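You operate a simulated robot arm through the tools that you are given. There is no shell and no other tool.

The job below is to be done with a simulated robot arm. You get a single attempt, and the scene is never put back.

Task
Lift the rubber roller, set the brake dial to 5 and the spring dial to 40, then lower it.
Fine: the bag machine's yellow lever goes to OFF first and back to ON last; the other levers and dials stay as they are.

It is judged by the outcome, as a careful person would: the job done as asked, and still so three seconds after it is handed in. It fails if anything else is knocked over, pushed out of place, dropped, spilled or broken.

Robot
A 7-joint arm with a two-finger parallel gripper, fixed in place. Base frame: the origin is at the foot of the arm, x ahead of it, y to its left, z up. Readings come in m, degrees, newtons and seconds.
With the tool pointing down near the work surface it reaches from about 0.12 to 0.64 m from the base axis. Its first joint turns from -66.0 to 66.0 degrees. Payload 2.4 kg.
Tool frame: the origin (TCP) lies between the finger pads and is the grasp point; the fingertips stand 0.03 m ahead of it; z points along the fingers, y is the line along which they close. The gripper opens to 0.094 m. The fingers are 0.028 m wide and 0.01 m thick; the gripper's body (0.05 by 0.096 m) begins 0.055 m behind the TCP.
Orientation is told as [roll, pitch, yaw] about the base's x, y, z axes, in that order, counted from this pose: with the fingers straight down and closing along the base's y, the tool's x points along the base's -x, its y along +y and its z along -z.

Tools
- The arm moves only by the tool nudge_tool. Its argument "deltas" is a list of rows, each a list of 7 numbers: the shift along the tool's x, y, z in units of 40 mm (1.0 is 40 mm), then the turn, a rotation vector about the tool's x, y, z in units of 5 degrees (1.0 is 5 degrees), then the gripper command, from -1 (fully open) to 1 (shut), values between in proportion. In form: [[tx, ty, tz, wx, wy, wz, gripper], ...]. A call has 1 to 20 rows; each row shifts and turns the commanded pose from where the row before left it, along the tool's axes as they then stand. A call with a number of a shift or a turn outside -1 to 1 is refused whole. Rows are played at 5 a second. More than 0.05 m and 8.6 degrees between two rows, or a gripper value outside its range, and nothing of the call is played. A pose out of reach is approached as far as the arm can. The call stops where the force on the tool passes 40 N (or 10 N more than at its start, if that is more) or the arm is blocked; 0.2 s more then pass. Each finger travels about 0.153 m/s and halts on what it meets, pressing with about 34 N; the grip force reading is that of the motor and also rises with nothing between the fingers. The clock runs only during rows and for 0.2 s after the last one: add rows that do not move to give the fingers time. It gives the time, the measured TCP pose, the force on the tool (base axes), the opening and the grip force at its end, in the units of the frame above (readings bear some noise), with the torque about the TCP (base axes, N m) and any sound that the robot's microphone picked up.
- Cameras (640 x 400 px; columns grow to the right, rows downward): "scene" is fixed at [0.0025, 0.452, 1.4667]; the picture's right is [-0.97, -0.25, 0.00], its down [-0.09, 0.36, -0.93] and it looks along [0.23, -0.90, -0.37] (base axes); focal length 281 px, centre (320, 200). "wrist" rides on the gripper at [0.076, 0.014, -0.103] in the tool frame; the picture's right is [-0.18, 0.98, 0.00], its down [-0.75, -0.14, -0.64] and it looks along [-0.63, -0.12, 0.77] (tool axes); focal length 243 px, centre (320, 200). There is no depth. A picture from a camera that has moved, and an enlarged one, comes with that camera's place and axes in the base frame and with its lens.
- grab_frame(camera): a new picture of that camera. It takes no simulated time.
- enlarge(camera, box): a new picture of the part [left, top, right, bottom] of that camera's present view, enlarged. It takes no simulated time.
- finish_job(): hands the job in; it is judged then, once.

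Nothing tells you positions but the pictures and the camera data. Unless the task says otherwise, let go and move clear before handing in.

The tools are called after "Call:" as a command line: name --pt "numbers of a row" for each row, then --argument value for the rest, lists and objects as JSON in quotes. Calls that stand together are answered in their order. nudge_tool: Moves the arm, as the interface text tells. Its arguments: {"type":"object","properties":{"deltas":{"type":"array","items":{"type":"array","items":{"type":"number"}}}},"required":["deltas"]} The other tools are called the same way: grab_frame (camera) takes a picture; enlarge (camera, box) takes an enlarged picture of a part of a camera's view; finish_job () hands the job in.

At the start:

```text
time_s: 0.0
tcp_pos: [0.3227, -0.1346, 1.345]
tool_rot: [0.1, 0.1, 0.0]
wrist_force: [-0.2, 0.3, 0.2]
wrist_torque: [0.06, 0.0, 0.0]
gripper_width: 0.094
gripper_force: 0.0
```

scene: 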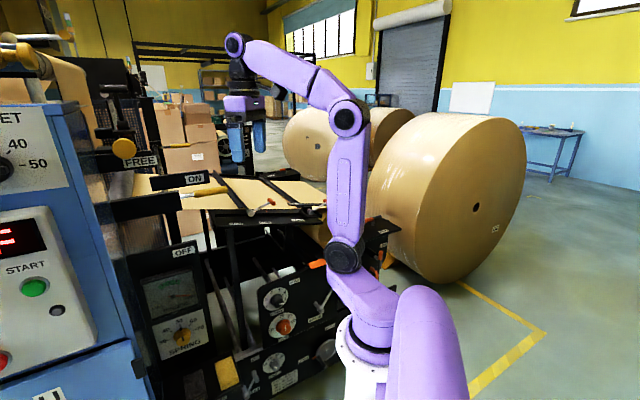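
wrist: 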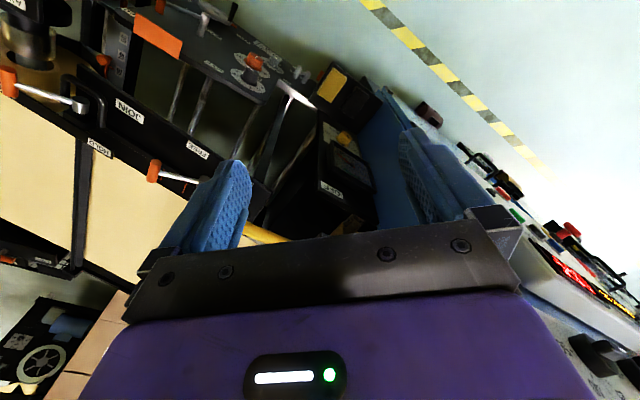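

I see a bag machine with several levers and dials, with a yellow lever next to ON/OFF labels and a SPRING dial at the lower left. I'll look closer before moving anything.

Call:
enlarge --camera "scene" --box '[80, 120, 240, 220]'

Call:
enlarge --camera "scene" --box '[120, 220, 280, 320]'

Call:
enlarge --camera "scene" --box '[200, 270, 360, 400]'

Call:
enlarge --camera "scene" --box '[200, 150, 400, 280]'

Call:
enlarge --camera "scene" --box '[0, 20, 160, 200]'

Call:
enlarge --camera "wrist" --box '[0, 0, 240, 150]'

Call:
enlarge --camera "wrist" --box '[200, 30, 440, 240]'

Call:
enlarge --camera "wrist" --box '[0, 100, 240, 290]'

```text
4.00 times, centred on (160, 170) of scene
camera zoom: at [0.0025, 0.452, 1.4667], right [-0.97, -0.25, 0.0], down [-0.09, 0.36, -0.93], along [0.23, -0.9, -0.37], focal length 1122 px, centre (960, 320)
```

zoom: 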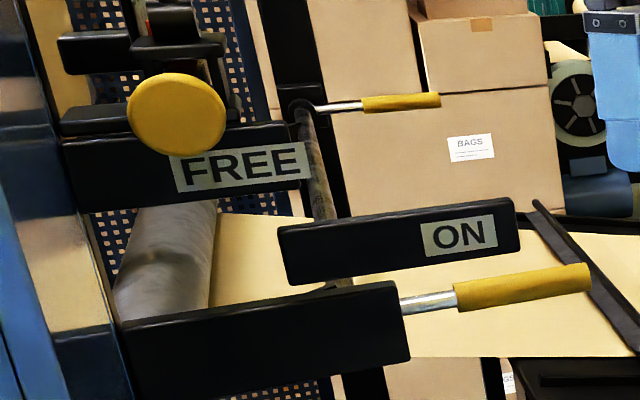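

```text
4.00 times, centred on (200, 270) of scene
camera zoom: at [0.0025, 0.452, 1.4667], right [-0.97, -0.25, 0.0], down [-0.09, 0.36, -0.93], along [0.23, -0.9, -0.37], focal length 1122 px, centre (800, -80)
```

zoom: 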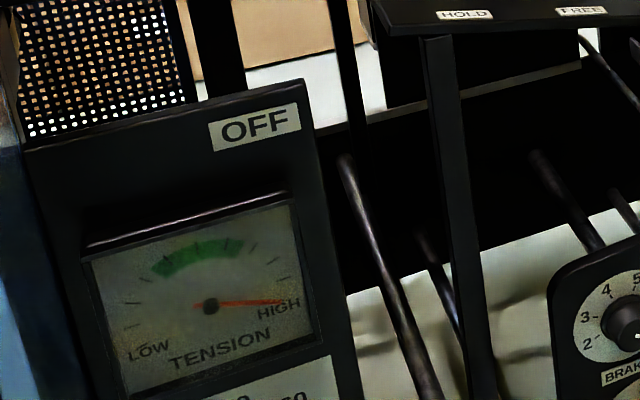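

```text
3.08 times, centred on (280, 335) of scene
camera zoom: at [0.0025, 0.452, 1.4667], right [-0.97, -0.25, 0.0], down [-0.09, 0.36, -0.93], along [0.23, -0.9, -0.37], focal length 863 px, centre (443, -215)
```

zoom: 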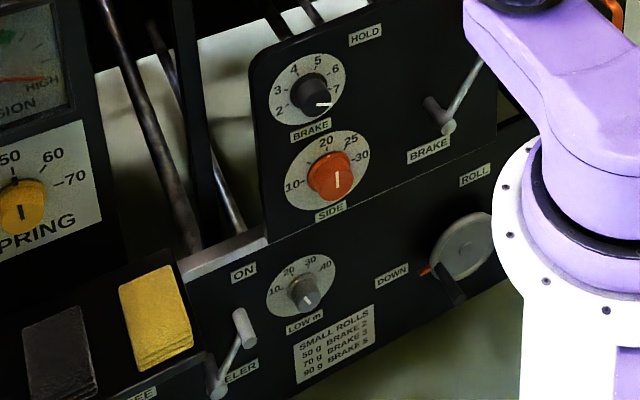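

```text
3.08 times, centred on (300, 215) of scene
camera zoom: at [0.0025, 0.452, 1.4667], right [-0.97, -0.25, 0.0], down [-0.09, 0.36, -0.93], along [0.23, -0.9, -0.37], focal length 863 px, centre (382, 154)
```

zoom: 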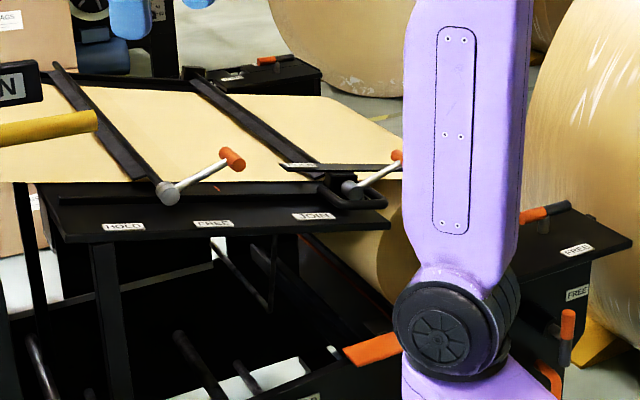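

```text
2.22 times, centred on (80, 110) of scene
camera zoom: at [0.0025, 0.452, 1.4667], right [-0.97, -0.25, 0.0], down [-0.09, 0.36, -0.93], along [0.23, -0.9, -0.37], focal length 624 px, centre (853, 400)
```

zoom: 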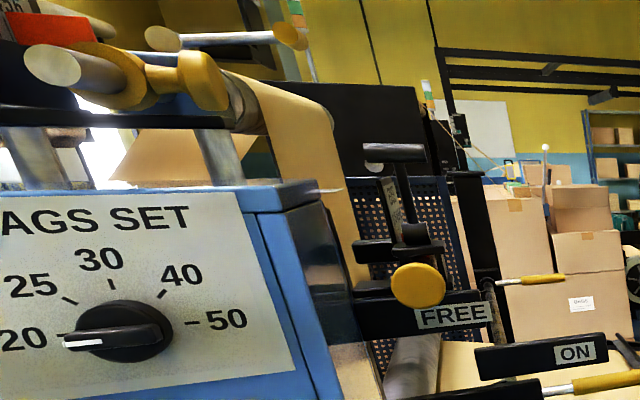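

```text
2.67 times, centred on (120, 75) of wrist
camera zoom: at [0.2463, -0.1198, 1.4466], right [0.18, 0.98, 0.0], down [0.75, -0.14, 0.64], along [0.63, -0.12, -0.77], focal length 647 px, centre (853, 533)
```

zoom: 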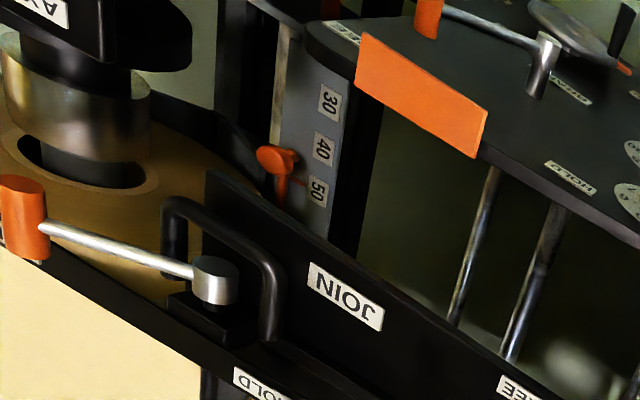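

```text
1.90 times, centred on (320, 135) of wrist
camera zoom: at [0.2463, -0.1198, 1.4466], right [0.18, 0.98, 0.0], down [0.75, -0.14, 0.64], along [0.63, -0.12, -0.77], focal length 462 px, centre (320, 324)
```

zoom: 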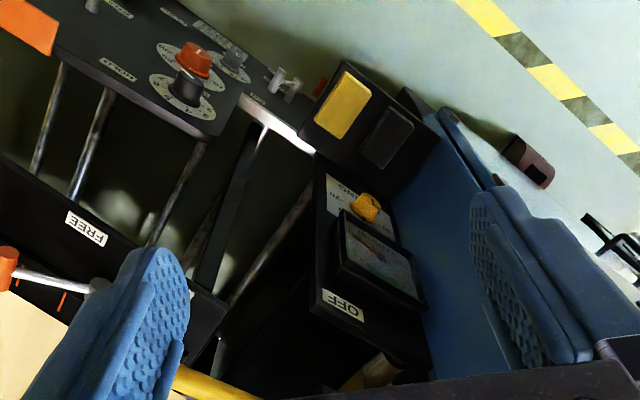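

```text
2.11 times, centred on (120, 195) of wrist
camera zoom: at [0.2463, -0.1198, 1.4466], right [0.18, 0.98, 0.0], down [0.75, -0.14, 0.64], along [0.63, -0.12, -0.77], focal length 511 px, centre (741, 210)
```

zoom: 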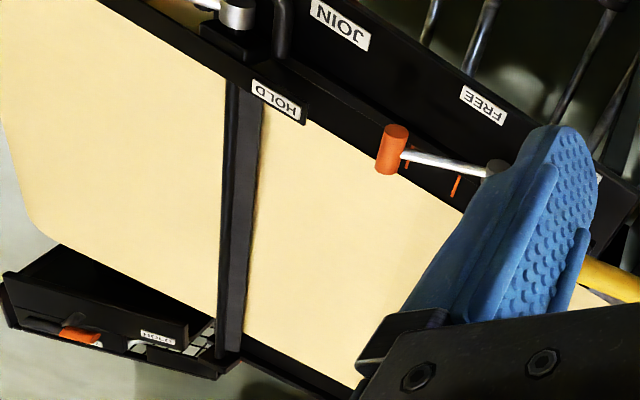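

The BRAKE dial looks to be near [0.38, -0.36, 0.68], the SPRING dial near [0.60, -0.10, 0.72], and the yellow ON/OFF lever near [0.53, -0.29, 1.16]. I still don't know what lifts the rubber roller, so I'll turn the wrist camera in free air to look around.

Call:
nudge_tool --pt "0 0 0 0 0 1 -1" --pt "0 0 0 0 0 1 -1" --pt "0 0 0 0 0 1 -1" --pt "0 0 0 0 0 1 -1" --pt "0 0 0 0 0 1 -1" --pt "0 0 0 0 0 1 -1" --pt "0 0 0 0 0 1 -1" --pt "0 0 0 0 0 1 -1" --pt "0 0 0 0 0 1 -1"

Call:
grab_frame --camera "wrist"

Call:
grab_frame --camera "scene"

```text
time_s: 2.0
tcp_pos: [0.3218, -0.1349, 1.3447]
tool_rot: [-0.1, 0.0, -45.1]
wrist_force: [0.4, 0.7, 0.4]
wrist_torque: [0.01, 0.0, 0.0]
gripper_width: 0.0938
gripper_force: 0.1
```

```text
taken
camera wrist: at [0.2792, -0.07, 1.4465], right [0.83, 0.56, 0.0], down [0.43, -0.63, 0.64], along [0.36, -0.53, -0.77], focal length 243 px, centre (320, 200)
```

wrist: 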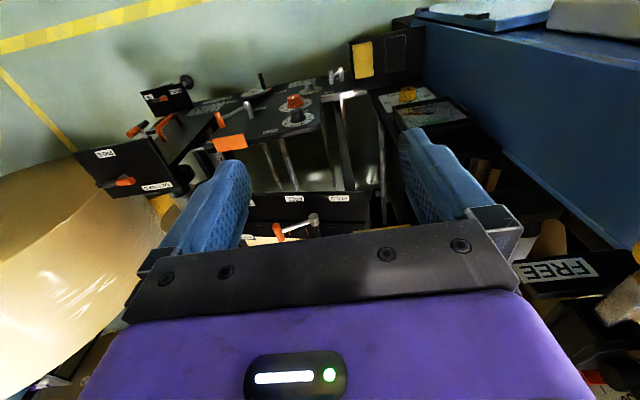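

```text
taken
```

scene: 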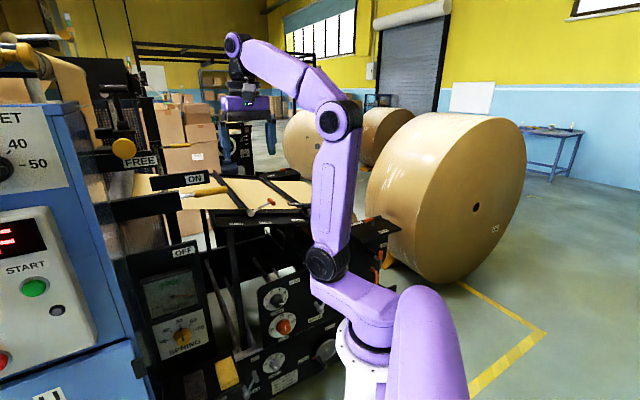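

The camera now looks toward the far side, with the image upside down. I'll enlarge the parts with panels and labels.

Call:
enlarge --camera "wrist" --box '[180, 50, 380, 175]'

Call:
enlarge --camera "wrist" --box '[340, 20, 520, 140]'

Call:
enlarge --camera "wrist" --box '[460, 160, 640, 400]'

Call:
enlarge --camera "wrist" --box '[60, 60, 260, 200]'

Call:
enlarge --camera "wrist" --box '[230, 150, 430, 250]'

Call:
enlarge --camera "scene" --box '[80, 70, 260, 220]'

Call:
enlarge --camera "scene" --box '[240, 270, 350, 340]'

Call:
enlarge --camera "scene" --box '[140, 300, 230, 360]'

Call:
enlarge --camera "scene" --box '[260, 320, 360, 400]'

```text
3.20 times, centred on (280, 112) of wrist
camera zoom: at [0.2792, -0.07, 1.4465], right [0.83, 0.56, 0.0], down [0.43, -0.63, 0.64], along [0.36, -0.53, -0.77], focal length 776 px, centre (448, 480)
```

zoom: 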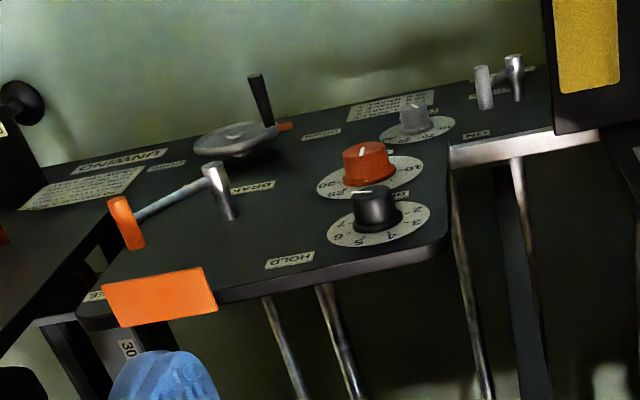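

```text
3.33 times, centred on (430, 80) of wrist
camera zoom: at [0.2792, -0.07, 1.4465], right [0.83, 0.56, 0.0], down [0.43, -0.63, 0.64], along [0.36, -0.53, -0.77], focal length 809 px, centre (-47, 600)
```

zoom: 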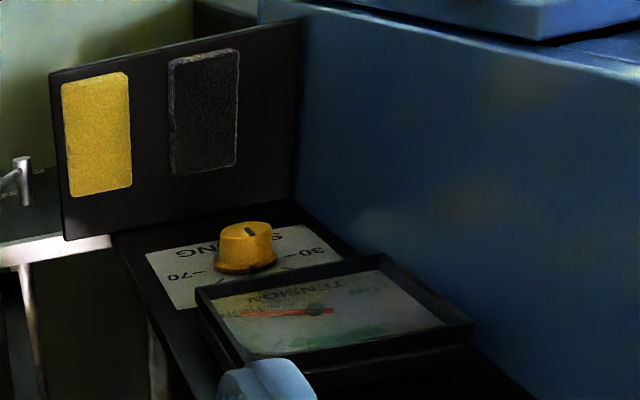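

```text
1.67 times, centred on (550, 280) of wrist
camera zoom: at [0.2792, -0.07, 1.4465], right [0.83, 0.56, 0.0], down [0.43, -0.63, 0.64], along [0.36, -0.53, -0.77], focal length 404 px, centre (-63, 67)
```

zoom: 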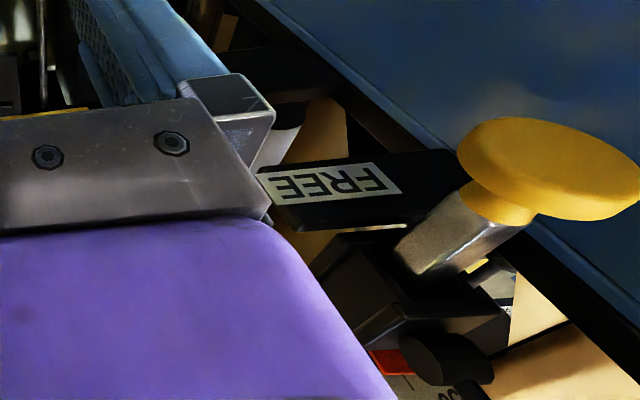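

```text
2.86 times, centred on (160, 130) of wrist
camera zoom: at [0.2792, -0.07, 1.4465], right [0.83, 0.56, 0.0], down [0.43, -0.63, 0.64], along [0.36, -0.53, -0.77], focal length 693 px, centre (777, 400)
```

zoom: 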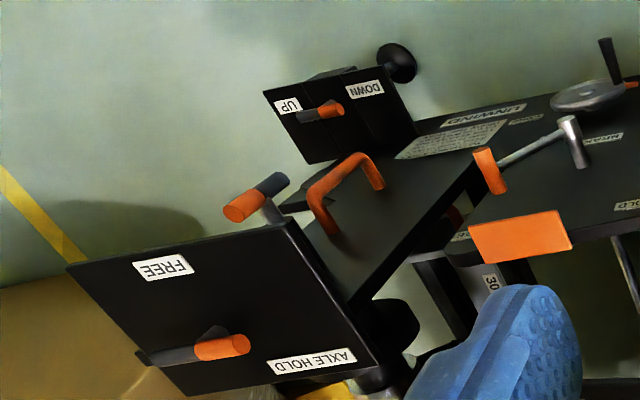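

```text
3.20 times, centred on (330, 200) of wrist
camera zoom: at [0.2792, -0.07, 1.4465], right [0.83, 0.56, 0.0], down [0.43, -0.63, 0.64], along [0.36, -0.53, -0.77], focal length 776 px, centre (288, 200)
```

zoom: 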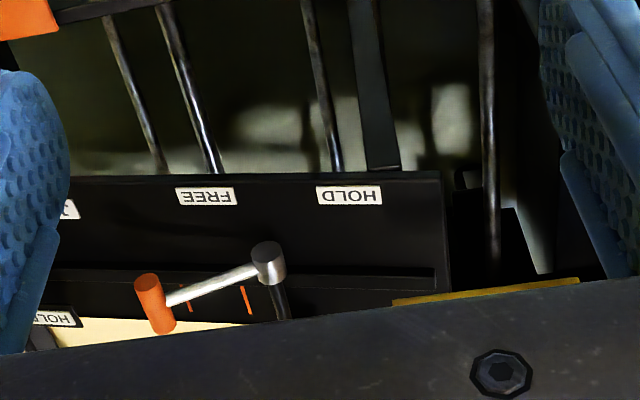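

```text
2.67 times, centred on (170, 145) of scene
camera zoom: at [0.0025, 0.452, 1.4667], right [-0.97, -0.25, 0.0], down [-0.09, 0.36, -0.93], along [0.23, -0.9, -0.37], focal length 748 px, centre (720, 347)
```

zoom: 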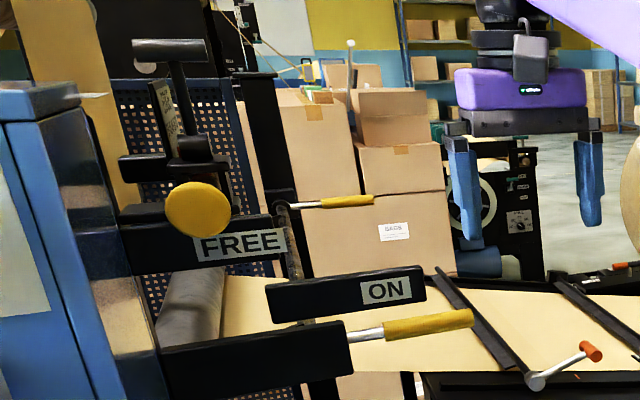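

```text
5.71 times, centred on (295, 305) of scene
camera zoom: at [0.0025, 0.452, 1.4667], right [-0.97, -0.25, 0.0], down [-0.09, 0.36, -0.93], along [0.23, -0.9, -0.37], focal length 1603 px, centre (463, -400)
```

zoom: 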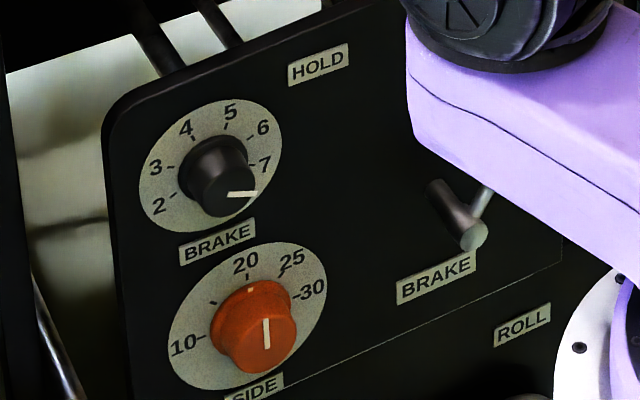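

```text
6.67 times, centred on (185, 330) of scene
camera zoom: at [0.0025, 0.452, 1.4667], right [-0.97, -0.25, 0.0], down [-0.09, 0.36, -0.93], along [0.23, -0.9, -0.37], focal length 1871 px, centre (1220, -667)
```

zoom: 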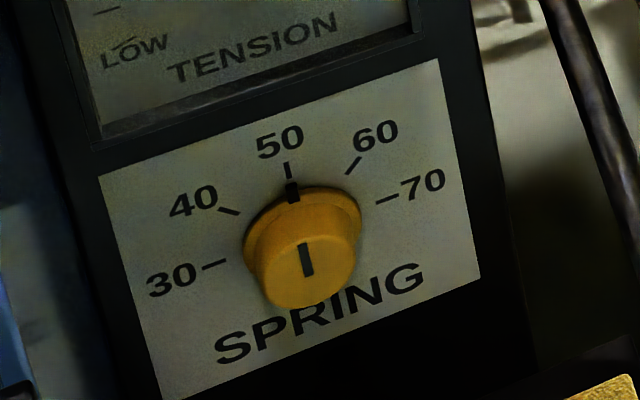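

```text
5.00 times, centred on (310, 360) of scene
camera zoom: at [0.0025, 0.452, 1.4667], right [-0.97, -0.25, 0.0], down [-0.09, 0.36, -0.93], along [0.23, -0.9, -0.37], focal length 1403 px, centre (370, -600)
```

zoom: 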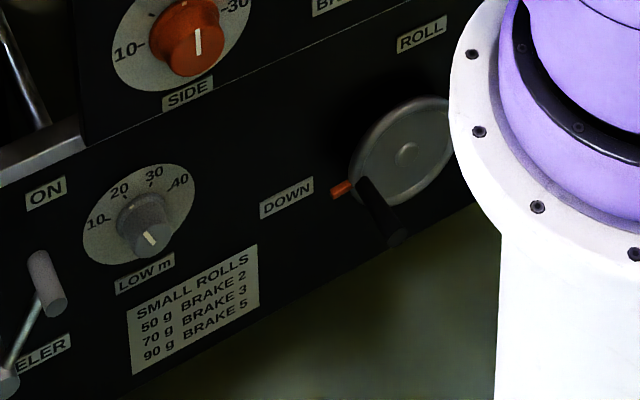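

The panels with the BRAKE and SPRING dials look vertical, facing roughly [-0.7, 0.7, 0]. The spring dial reads 50 and the brake dial about 7. I'll tilt the wrist camera up to get a good view of the yellow ON/OFF lever and its pivot.

Call:
nudge_tool --pt "0 0 0 0 -1 0 -1" --pt "0 0 0 0 -1 0 -1" --pt "0 0 0 0 -1 0 -1" --pt "0 0 0 0 -1 0 -1" --pt "0 0 0 0 -1 0 -1" --pt "0 0 0 0 -1 0 -1" --pt "0 0 0 0 -1 0 -1"

Call:
grab_frame --camera "wrist"

Call:
enlarge --camera "wrist" --box '[220, 20, 440, 180]'

Call:
enlarge --camera "wrist" --box '[440, 80, 640, 280]'

```text
time_s: 3.6
tcp_pos: [0.3236, -0.134, 1.3445]
tool_rot: [0.1, -35.1, -44.9]
wrist_force: [0.0, 0.9, -0.6]
wrist_torque: [-0.03, 0.04, -0.01]
gripper_width: 0.0941
gripper_force: 0.1
```

```text
taken
camera wrist: at [0.2467, -0.0383, 1.3844], right [0.8, 0.59, 0.11], down [0.08, -0.27, 0.96], along [0.59, -0.76, -0.26], focal length 243 px, centre (320, 200)
```

wrist: 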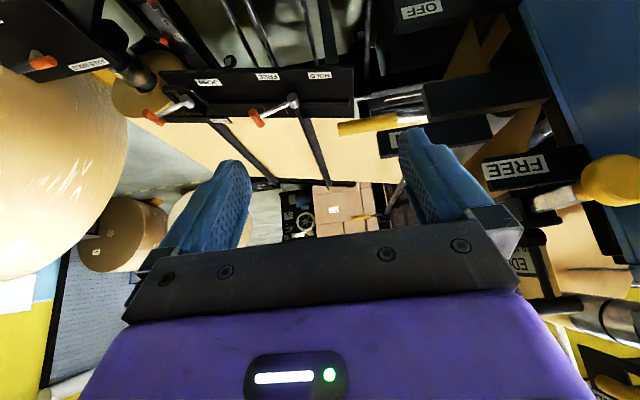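

```text
2.50 times, centred on (330, 100) of wrist
camera zoom: at [0.2467, -0.0383, 1.3844], right [0.8, 0.59, 0.11], down [0.08, -0.27, 0.96], along [0.59, -0.76, -0.26], focal length 606 px, centre (295, 450)
```

zoom: 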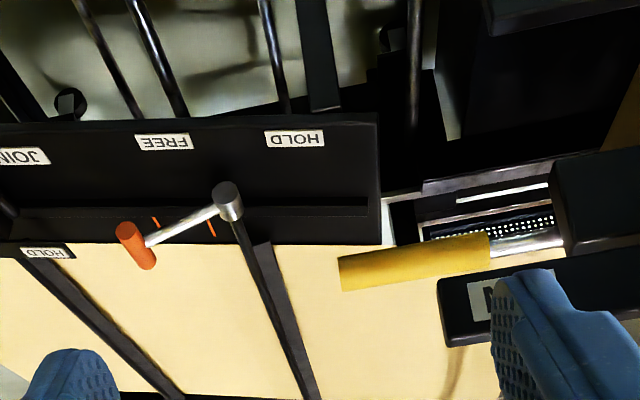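

```text
2.00 times, centred on (540, 180) of wrist
camera zoom: at [0.2467, -0.0383, 1.3844], right [0.8, 0.59, 0.11], down [0.08, -0.27, 0.96], along [0.59, -0.76, -0.26], focal length 485 px, centre (-120, 240)
```

zoom: 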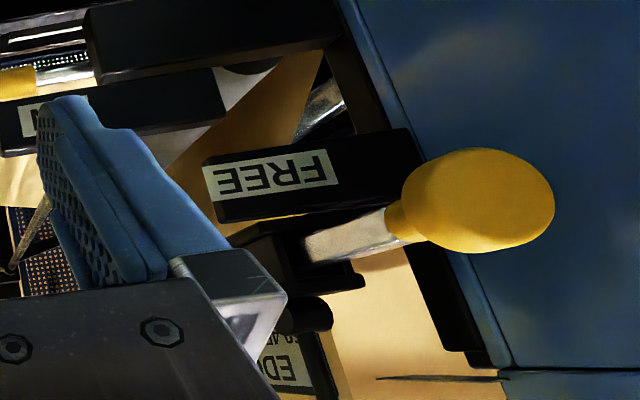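

The lever's free end is near [0.505, -0.30, 1.165] and its rod enters a black housing near [0.67, -0.25, 1.135]. OFF is below it at z≈1.007 and ON above at z≈1.233. I'll look closer at the housing and the surrounding bars.

Call:
enlarge --camera "scene" --box '[100, 150, 200, 215]'

Call:
enlarge --camera "wrist" --box '[400, 60, 560, 170]'

Call:
enlarge --camera "scene" --box '[90, 190, 230, 290]'

```text
6.15 times, centred on (150, 182) of scene
camera zoom: at [0.0025, 0.452, 1.4667], right [-0.97, -0.25, 0.0], down [-0.09, 0.36, -0.93], along [0.23, -0.9, -0.37], focal length 1727 px, centre (1366, 308)
```

zoom: 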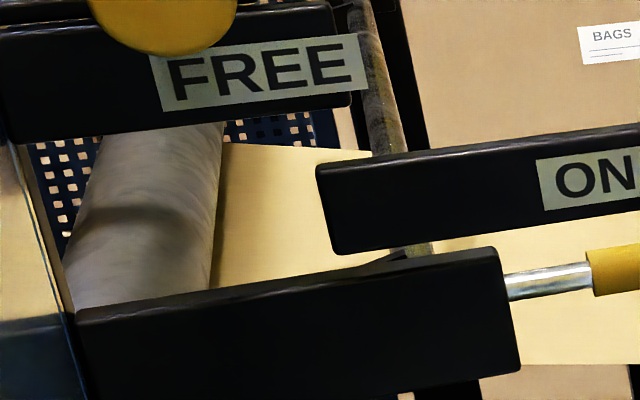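

```text
3.64 times, centred on (480, 115) of wrist
camera zoom: at [0.2467, -0.0383, 1.3844], right [0.8, 0.59, 0.11], down [0.08, -0.27, 0.96], along [0.59, -0.76, -0.26], focal length 882 px, centre (-262, 509)
```

zoom: 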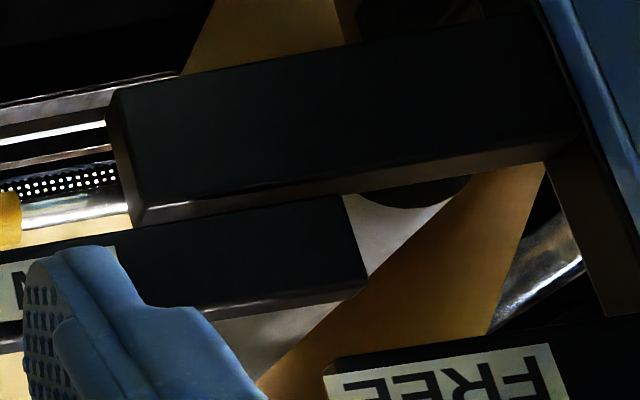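

```text
4.00 times, centred on (160, 240) of scene
camera zoom: at [0.0025, 0.452, 1.4667], right [-0.97, -0.25, 0.0], down [-0.09, 0.36, -0.93], along [0.23, -0.9, -0.37], focal length 1122 px, centre (960, 40)
```

zoom: 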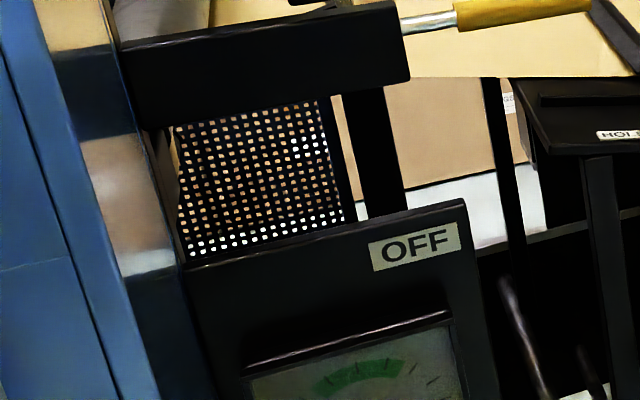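

The lever's rod runs behind the black bar and looks like it pivots on the roller shaft, near [0.73, -0.23, 1.12]. I'll level the tool, yaw it so the fingers close across the handle, and slide to the lever's side while staying high.

Call:
nudge_tool --pt "0 0 0 0 1 0 -1" --pt "0 0 0 0 1 0 -1" --pt "0 0 0 0 1 0 -1" --pt "0 0 0 0 1 0 -1" --pt "0 0 0 0 1 0 -1" --pt "0 0 0 0 1 0 -1" --pt "0 0 0 0 1 0 -1" --pt "0 0 0 0 0 -1 -1" --pt "0 0 0 0 0 -1 -1" --pt "0 0 0 0 0 -1 -1" --pt "0 0 0 0 0 -1 -1" --pt "0 0 0 0 0 -1 -1" --pt "0 0 0 0 0 -1 -1" --pt "0 0 0 0 0 -1 -1" --pt "0 0 0 0 0 -1 -1" --pt "0 0 0 0 0 -1 -1" --pt "0 0 0 0 0 -1 -1" --pt "0 0 0 0 0 -1 -1" --pt "0 0 0 0 0 -1 -1" --pt "0 0 0 0 0 -0.4 -1"

Call:
nudge_tool --pt "0.234 -0.765 0 0 0 0 -1" --pt "0.234 -0.765 0 0 0 0 -1" --pt "0.234 -0.765 0 0 0 0 -1" --pt "0.234 -0.765 0 0 0 0 -1" --pt "0.234 -0.765 0 0 0 0 -1" --pt "0 0 0 0 0 0 -1"

Call:
grab_frame --camera "wrist"

Call:
grab_frame --camera "scene"

```text
time_s: 7.8
tcp_pos: [0.3212, -0.134, 1.3451]
tool_rot: [0.0, -0.1, 17.2]
wrist_force: [0.7, -0.6, 0.1]
wrist_torque: [-0.01, 0.0, -0.01]
gripper_width: 0.0938
gripper_force: 0.2
```

```text
time_s: 9.2
tcp_pos: [0.322, -0.2939, 1.3441]
tool_rot: [-0.1, 0.0, 17.1]
wrist_force: [0.1, 0.8, -0.2]
wrist_torque: [-0.01, 0.0, 0.01]
gripper_width: 0.094
gripper_force: 0.0
```

```text
taken
camera wrist: at [0.2455, -0.3022, 1.4464], right [-0.11, 0.99, 0.0], down [0.76, 0.09, 0.64], along [0.64, 0.07, -0.77], focal length 243 px, centre (320, 200)
```

wrist: 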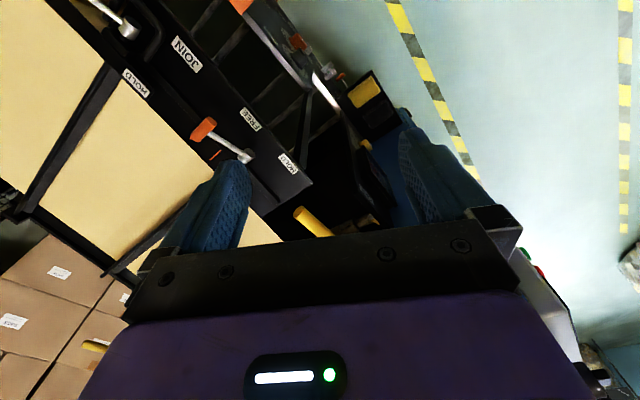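

```text
taken
```

scene: 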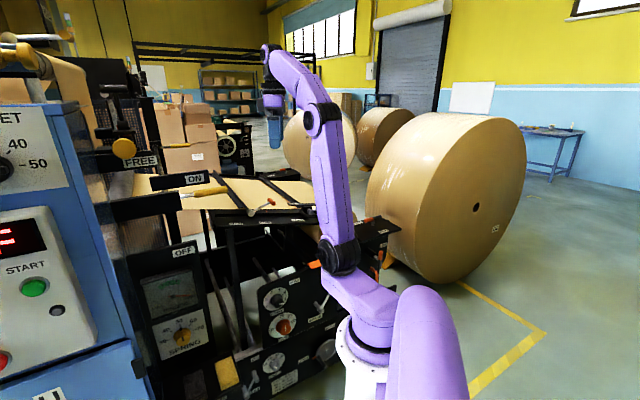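

The handle tip is confirmed near [0.506, -0.305, 1.165], but the handle's direction from here looks closer to 45°. I'll zoom in to check.

Call:
enlarge --camera "wrist" --box '[250, 140, 430, 250]'

Call:
enlarge --camera "scene" --box '[170, 165, 270, 225]'

```text
3.56 times, centred on (340, 195) of wrist
camera zoom: at [0.2455, -0.3022, 1.4464], right [-0.11, 0.99, 0.0], down [0.76, 0.09, 0.64], along [0.64, 0.07, -0.77], focal length 863 px, centre (249, 218)
```

zoom: 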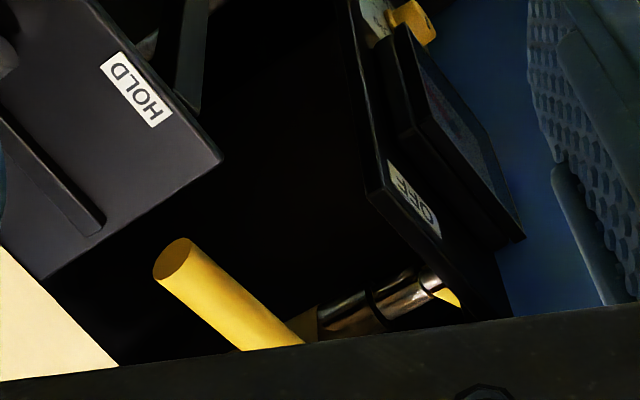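

```text
6.40 times, centred on (220, 195) of scene
camera zoom: at [0.0025, 0.452, 1.4667], right [-0.97, -0.25, 0.0], down [-0.09, 0.36, -0.93], along [0.23, -0.9, -0.37], focal length 1796 px, centre (960, 232)
```

zoom: 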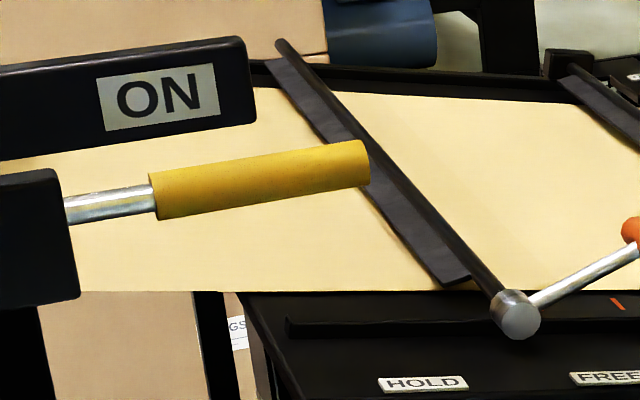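

The refined estimate has the handle lying along [0.71, 0.71, 0] and level at z≈1.16, with its tip at [0.512, -0.307]. The dial and label panels share a plane facing [-0.71, 0.71, 0]. I'll yaw to 45° and hover above the handle tip.

Call:
nudge_tool --pt "0 0 0 0 0 -1 -1" --pt "0 0 0 0 0 -1 -1" --pt "0 0 0 0 0 -1 -1" --pt "0 0 0 0 0 -1 -1" --pt "0 0 0 0 0 -1 -1" --pt "0 0 0 0 0 -0.6 -1" --pt "-0.55 -0.56 0 0 0 0 -0.277" --pt "-0.55 -0.56 0 0 0 0 -0.277" --pt "-0.55 -0.56 0 0 0 0 -0.277" --pt "-0.55 -0.56 0 0 0 0 -0.277" --pt "-0.55 -0.56 0 0 0 0 -0.277" --pt "0 0 0 0 0 0 -0.277"

Call:
grab_frame --camera "wrist"

Call:
enlarge --camera "wrist" --box '[220, 90, 420, 230]'

Call:
enlarge --camera "scene" --box '[90, 90, 250, 220]'

```text
time_s: 11.8
tcp_pos: [0.3972, -0.2415, 1.3353]
tool_rot: [0.0, 0.1, 45.1]
wrist_force: [-0.1, 0.3, -0.2]
wrist_torque: [-0.03, 0.01, -0.02]
gripper_width: 0.0599
gripper_force: 0.0
out of reach, approached as far as the arm can: row 7, 8, 9, 10, 11
```

```text
taken
camera wrist: at [0.3346, -0.2849, 1.4371], right [-0.57, 0.82, 0.0], down [0.63, 0.43, 0.64], along [0.53, 0.36, -0.77], focal length 243 px, centre (320, 200)
```

wrist: 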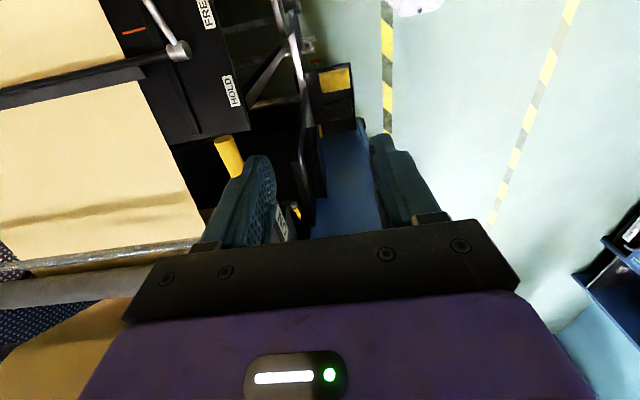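

```text
2.86 times, centred on (320, 160) of wrist
camera zoom: at [0.3346, -0.2849, 1.4371], right [-0.57, 0.82, 0.0], down [0.63, 0.43, 0.64], along [0.53, 0.36, -0.77], focal length 693 px, centre (320, 314)
```

zoom: 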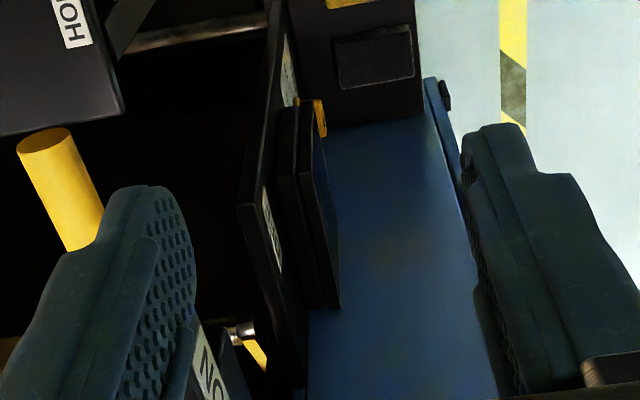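

```text
3.08 times, centred on (170, 155) of scene
camera zoom: at [0.0025, 0.452, 1.4667], right [-0.97, -0.25, 0.0], down [-0.09, 0.36, -0.93], along [0.23, -0.9, -0.37], focal length 863 px, centre (782, 338)
```

zoom: 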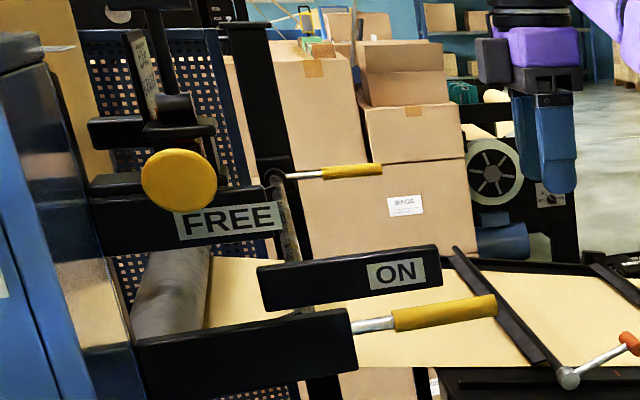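

Pointing straight down at this height is out of reach, so I'll work with the tool horizontal and facing the machine, fingers above and below the handle. I'll rotate the tool about its x axis and check.

Call:
nudge_tool --pt "0 0 0 1 0 0 -0.277" --pt "0 0 0 1 0 0 -0.277" --pt "0 0 0 1 0 0 -0.277" --pt "0 0 0 1 0 0 -0.277" --pt "0 0 0 1 0 0 -0.277" --pt "0 0 0 1 0 0 -0.277" --pt "0 0 0 1 0 0 -0.277" --pt "0 0 0 1 0 0 -0.277" --pt "0 0 0 1 0 0 -0.277" --pt "0 0 0 1 0 0 -0.277" --pt "0 0 0 1 0 0 -0.277" --pt "0 0 0 1 0 0 -0.277" --pt "0 0 0 1 0 0 -0.277" --pt "0 0 0 1 0 0 -0.277" --pt "0 0 0 1 0 0 -0.277" --pt "0 0 0 1 0 0 -0.277" --pt "0 0 0 1 0 0 -0.277" --pt "0 0 0 1 0 0 -0.277" --pt "0 0 0 0 0 0 -0.277"

Call:
grab_frame --camera "wrist"

Call:
grab_frame --camera "scene"

```text
time_s: 15.8
tcp_pos: [0.3952, -0.2434, 1.3328]
tool_rot: [-87.1, 0.2, 44.2]
wrist_force: [-1.1, -0.6, 0.4]
wrist_torque: [-0.02, -0.04, -0.01]
gripper_width: 0.0599
gripper_force: 0.0
out of reach, approached as far as the arm can: row 17
```

```text
taken
camera wrist: at [0.2701, -0.2226, 1.3242], right [0.09, 0.16, -0.98], down [0.1, 0.98, 0.17], along [0.99, -0.11, 0.08], focal length 243 px, centre (320, 200)
```

wrist: 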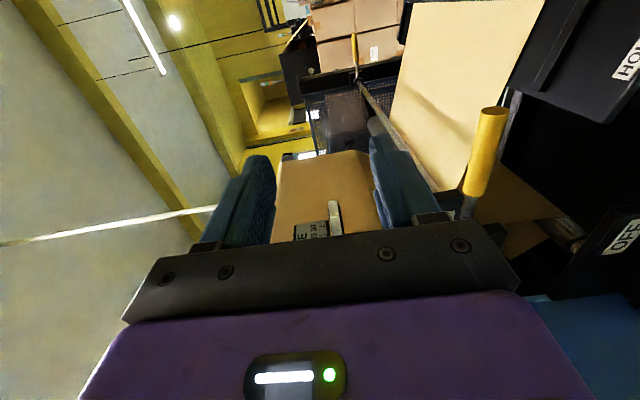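

```text
taken
```

scene: 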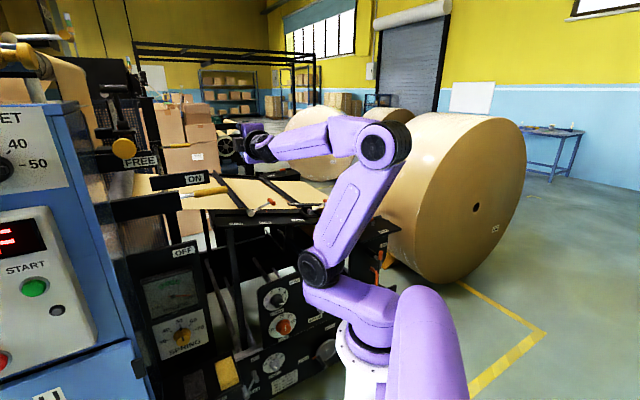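

The tool is now almost horizontal and the handle tip checks out at [0.512, -0.308, 1.165]. Next I'll lower to handle height while staying in front of the panel plane.

Call:
nudge_tool --pt "0 0.84 0 0 0 0 -0.277" --pt "0 0.84 0 0 0 0 -0.277" --pt "0 0.84 0 0 0 0 -0.277" --pt "0 0.84 0 0 0 0 -0.277" --pt "0 0.84 0 0 0 0 -0.277" --pt "0 0 0 0 0 0 -0.277"

Call:
grab_frame --camera "wrist"

Call:
enlarge --camera "scene" --box '[140, 110, 300, 230]'

```text
time_s: 17.2
tcp_pos: [0.3985, -0.2378, 1.169]
tool_rot: [-87.2, 0.2, 44.1]
wrist_force: [-0.6, 0.2, -0.3]
wrist_torque: [0.01, -0.01, -0.01]
gripper_width: 0.0603
gripper_force: 0.0
out of reach, approached as far as the arm can: row 5
```

```text
taken
camera wrist: at [0.2738, -0.217, 1.1594], right [0.1, 0.16, -0.98], down [0.1, 0.98, 0.17], along [0.99, -0.11, 0.08], focal length 243 px, centre (320, 200)
```

wrist: 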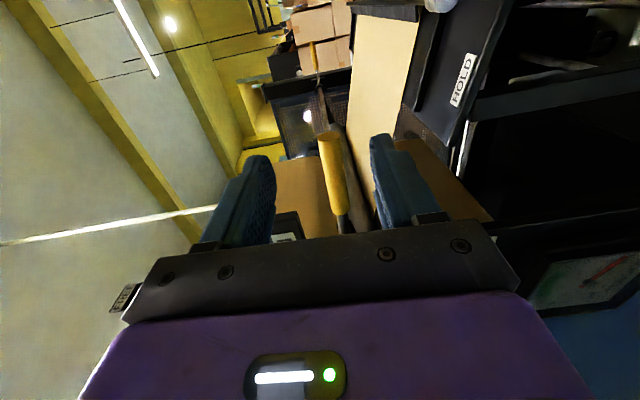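

```text
3.33 times, centred on (220, 170) of scene
camera zoom: at [0.0025, 0.452, 1.4667], right [-0.97, -0.25, 0.0], down [-0.09, 0.36, -0.93], along [0.23, -0.9, -0.37], focal length 935 px, centre (653, 300)
```

zoom: 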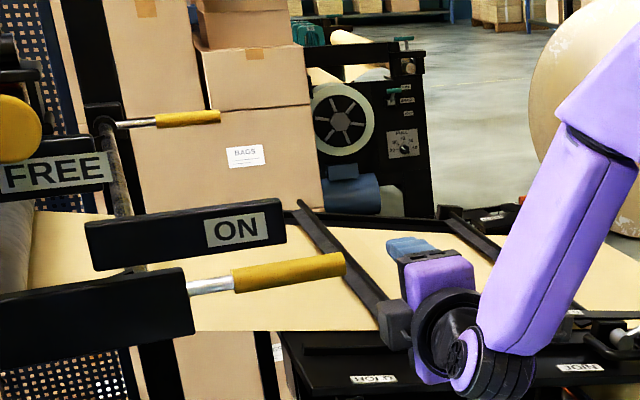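

The handle sits between the open fingers in height. I'll shift toward the handle tip and move forward so the fingers straddle it, keeping clear of the end of the ON plate.

Call:
nudge_tool --pt "-0.58 0 0 0 0 0 -0.277" --pt "-0.57 0 0 0 0 0 -0.277" --pt "0 0 0.6 0 0 0 -0.277" --pt "0 0 0.6 0 0 0 -0.277" --pt "0 0 0.6 0 0 0 -0.277" --pt "0 0 0 0 0 0 -0.277"

Call:
grab_frame --camera "wrist"

Call:
enlarge --camera "scene" --box '[140, 110, 300, 230]'

```text
time_s: 18.6
tcp_pos: [0.4816, -0.2574, 1.166]
tool_rot: [-87.1, 0.2, 44.2]
wrist_force: [-0.5, 0.3, -0.7]
wrist_torque: [-0.01, 0.0, -0.02]
gripper_width: 0.06
gripper_force: 0.0
```

```text
taken
camera wrist: at [0.3563, -0.2366, 1.1562], right [0.09, 0.16, -0.98], down [0.1, 0.98, 0.17], along [0.99, -0.11, 0.08], focal length 243 px, centre (320, 200)
```

wrist: 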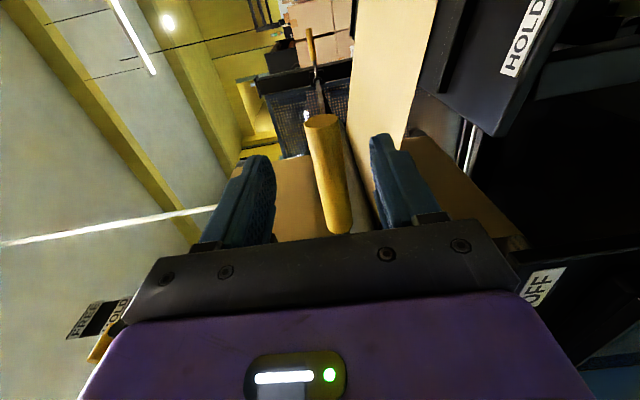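

```text
3.33 times, centred on (220, 170) of scene
camera zoom: at [0.0025, 0.452, 1.4667], right [-0.97, -0.25, 0.0], down [-0.09, 0.36, -0.93], along [0.23, -0.9, -0.37], focal length 935 px, centre (653, 300)
```

zoom: 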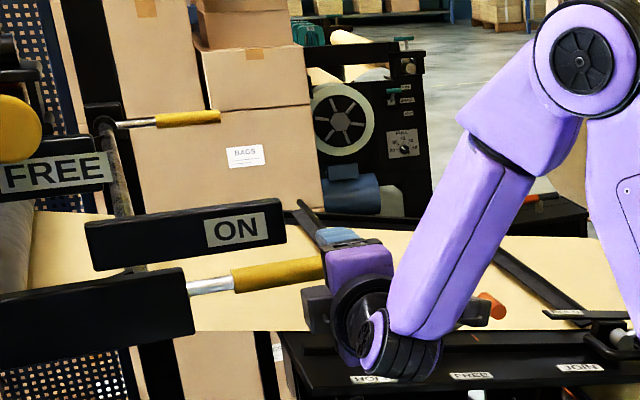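

The fingers are lined up with the handle tip. I'll go forward the last 42 mm and close to a loose cage of about 40 mm around the handle.

Call:
nudge_tool --pt "0 0 0.52 0 0 0 -0.277" --pt "0 0 0.53 0 0 0 -0.277" --pt "0 0 0 0 0 0 0.15" --pt "0 0 0 0 0 0 0.15"

Call:
grab_frame --camera "wrist"

Call:
enlarge --camera "scene" --box '[140, 110, 300, 230]'

```text
time_s: 19.6
tcp_pos: [0.5109, -0.2876, 1.1635]
tool_rot: [-87.1, 0.1, 44.2]
wrist_force: [0.3, -0.9, 0.2]
wrist_torque: [0.0, -0.01, 0.02]
gripper_width: 0.0402
gripper_force: 0.0
```

```text
taken
camera wrist: at [0.3853, -0.2665, 1.1535], right [0.09, 0.16, -0.98], down [0.1, 0.98, 0.17], along [0.99, -0.11, 0.08], focal length 243 px, centre (320, 200)
```

wrist: 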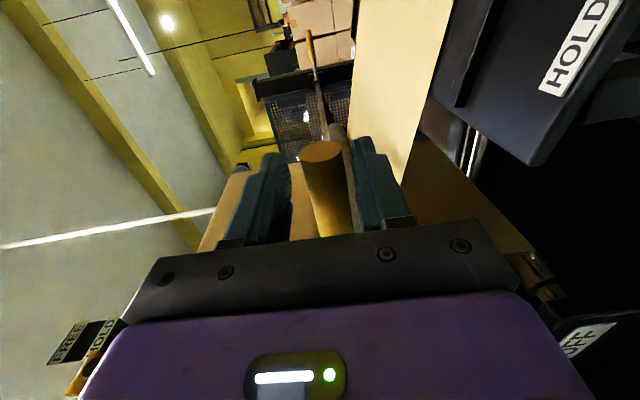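

```text
3.33 times, centred on (220, 170) of scene
camera zoom: at [0.0025, 0.452, 1.4667], right [-0.97, -0.25, 0.0], down [-0.09, 0.36, -0.93], along [0.23, -0.9, -0.37], focal length 935 px, centre (653, 300)
```

zoom: 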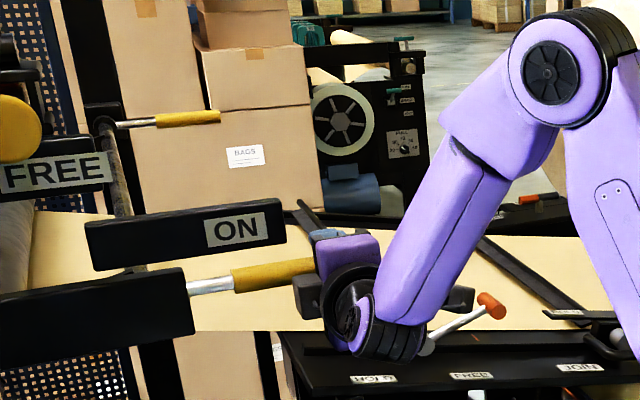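

The handle is loosely caged. I'll push down gently about 24 mm and watch how the lever tilts.

Call:
nudge_tool --pt "0 0.2 0 0 0 0 0.15" --pt "0 0.2 0 0 0 0 0.15" --pt "0 0.2 0 0 0 0 0.15" --pt "0 0 0 0 0 0 0.15"

Call:
enlarge --camera "wrist" --box '[220, 80, 440, 240]'

Call:
enlarge --camera "scene" --box '[140, 110, 300, 230]'

```text
time_s: 20.6
tcp_pos: [0.5117, -0.2862, 1.1401]
tool_rot: [-87.1, 0.2, 44.1]
wrist_force: [-0.5, -3.2, 5.6]
wrist_torque: [0.05, -0.15, -0.07]
gripper_width: 0.0437
gripper_force: 3.1
```

```text
2.50 times, centred on (330, 160) of wrist
camera zoom: at [0.3847, -0.2654, 1.1302], right [0.1, 0.16, -0.98], down [0.1, 0.98, 0.17], along [0.99, -0.12, 0.08], focal length 606 px, centre (295, 300)
```

zoom: 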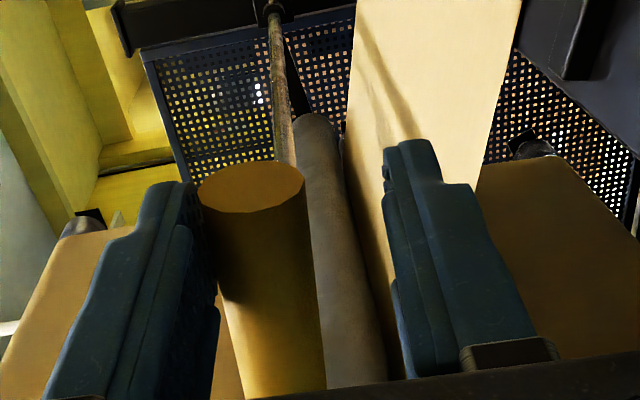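

```text
3.33 times, centred on (220, 170) of scene
camera zoom: at [0.0024, 0.452, 1.4667], right [-0.97, -0.25, 0.0], down [-0.09, 0.36, -0.93], along [0.23, -0.9, -0.37], focal length 935 px, centre (653, 300)
```

zoom: 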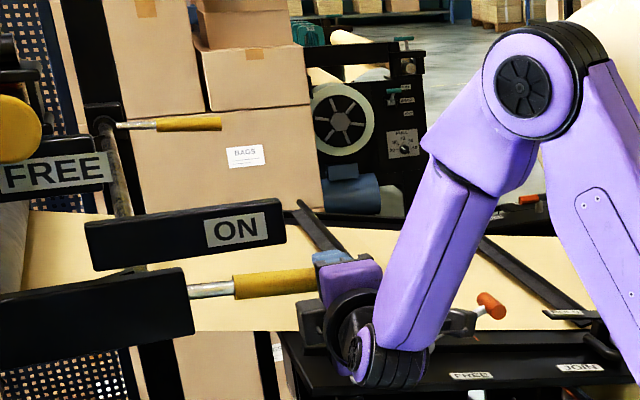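

The lever yields with about 5 N, and the far handle on the same shaft turns with it. The pivot looks about 0.15 m from my grip, so I'll follow that arc down, turning the tool with the handle.

Call:
nudge_tool --pt "0 0 0 0 0 1 0.15" --pt "-0.014 0.32 0 0 0 1 0.15" --pt "-0.014 0.32 0 0 0 1 0.15" --pt "0 0 0 0 0 0 0.15"

Call:
enlarge --camera "wrist" --box '[220, 80, 440, 240]'

Call:
enlarge --camera "scene" --box '[140, 110, 300, 230]'

```text
time_s: 21.6
tcp_pos: [0.5122, -0.2825, 1.1133]
tool_rot: [-86.9, -14.8, 43.4]
wrist_force: [0.3, -0.6, -0.1]
wrist_torque: [0.0, 0.02, 0.04]
gripper_width: 0.0397
gripper_force: 0.3
```

```text
2.50 times, centred on (330, 160) of wrist
camera zoom: at [0.3907, -0.2564, 1.0851], right [0.28, 0.33, -0.9], down [0.06, 0.93, 0.36], along [0.96, -0.16, 0.24], focal length 606 px, centre (295, 300)
```

zoom: 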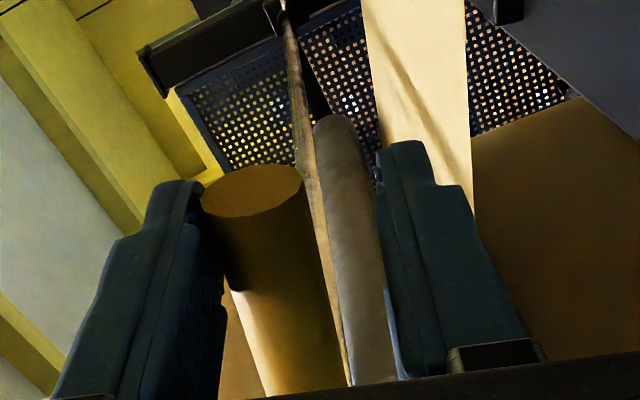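

```text
3.33 times, centred on (220, 170) of scene
camera zoom: at [0.0025, 0.452, 1.4667], right [-0.97, -0.25, 0.0], down [-0.09, 0.36, -0.93], along [0.23, -0.9, -0.37], focal length 935 px, centre (653, 300)
```

zoom: 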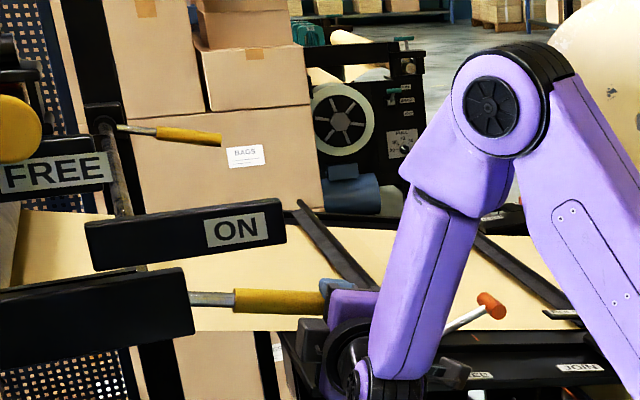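

The lever is now about 15° down with almost no resistance, and the rubber roller is starting to lift. I'll continue along the arc.

Call:
nudge_tool --pt "-0.014 0.32 0 0 0 1 0.15" --pt "-0.014 0.32 0 0 0 1 0.15" --pt "0 0 0 0 0 0 0.15"

Call:
enlarge --camera "wrist" --box '[220, 80, 440, 240]'

Call:
enlarge --camera "scene" --box '[100, 110, 290, 250]'

```text
time_s: 22.4
tcp_pos: [0.5187, -0.276, 1.0911]
tool_rot: [-86.8, -24.8, 42.8]
wrist_force: [0.3, -0.5, 0.1]
wrist_torque: [0.0, 0.05, 0.0]
gripper_width: 0.0403
gripper_force: 0.7
```

```text
2.50 times, centred on (330, 160) of wrist
camera zoom: at [0.4006, -0.2448, 1.05], right [0.39, 0.43, -0.81], down [0.02, 0.88, 0.48], along [0.92, -0.2, 0.33], focal length 606 px, centre (295, 300)
```

zoom: 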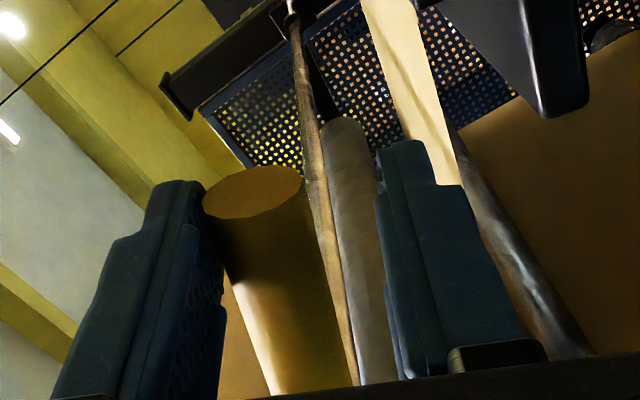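

```text
2.86 times, centred on (195, 180) of scene
camera zoom: at [0.0025, 0.452, 1.4667], right [-0.97, -0.25, 0.0], down [-0.09, 0.36, -0.93], along [0.23, -0.9, -0.37], focal length 802 px, centre (677, 257)
```

zoom: 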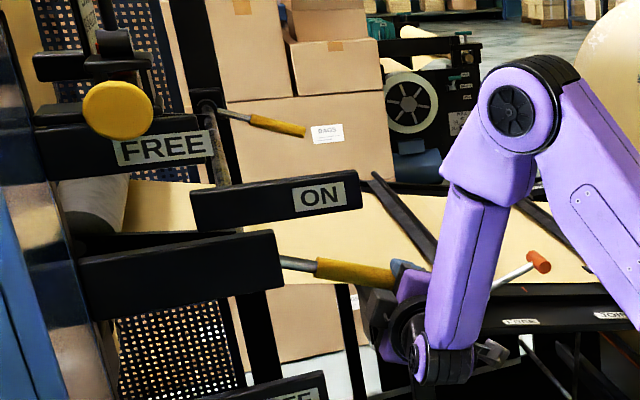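

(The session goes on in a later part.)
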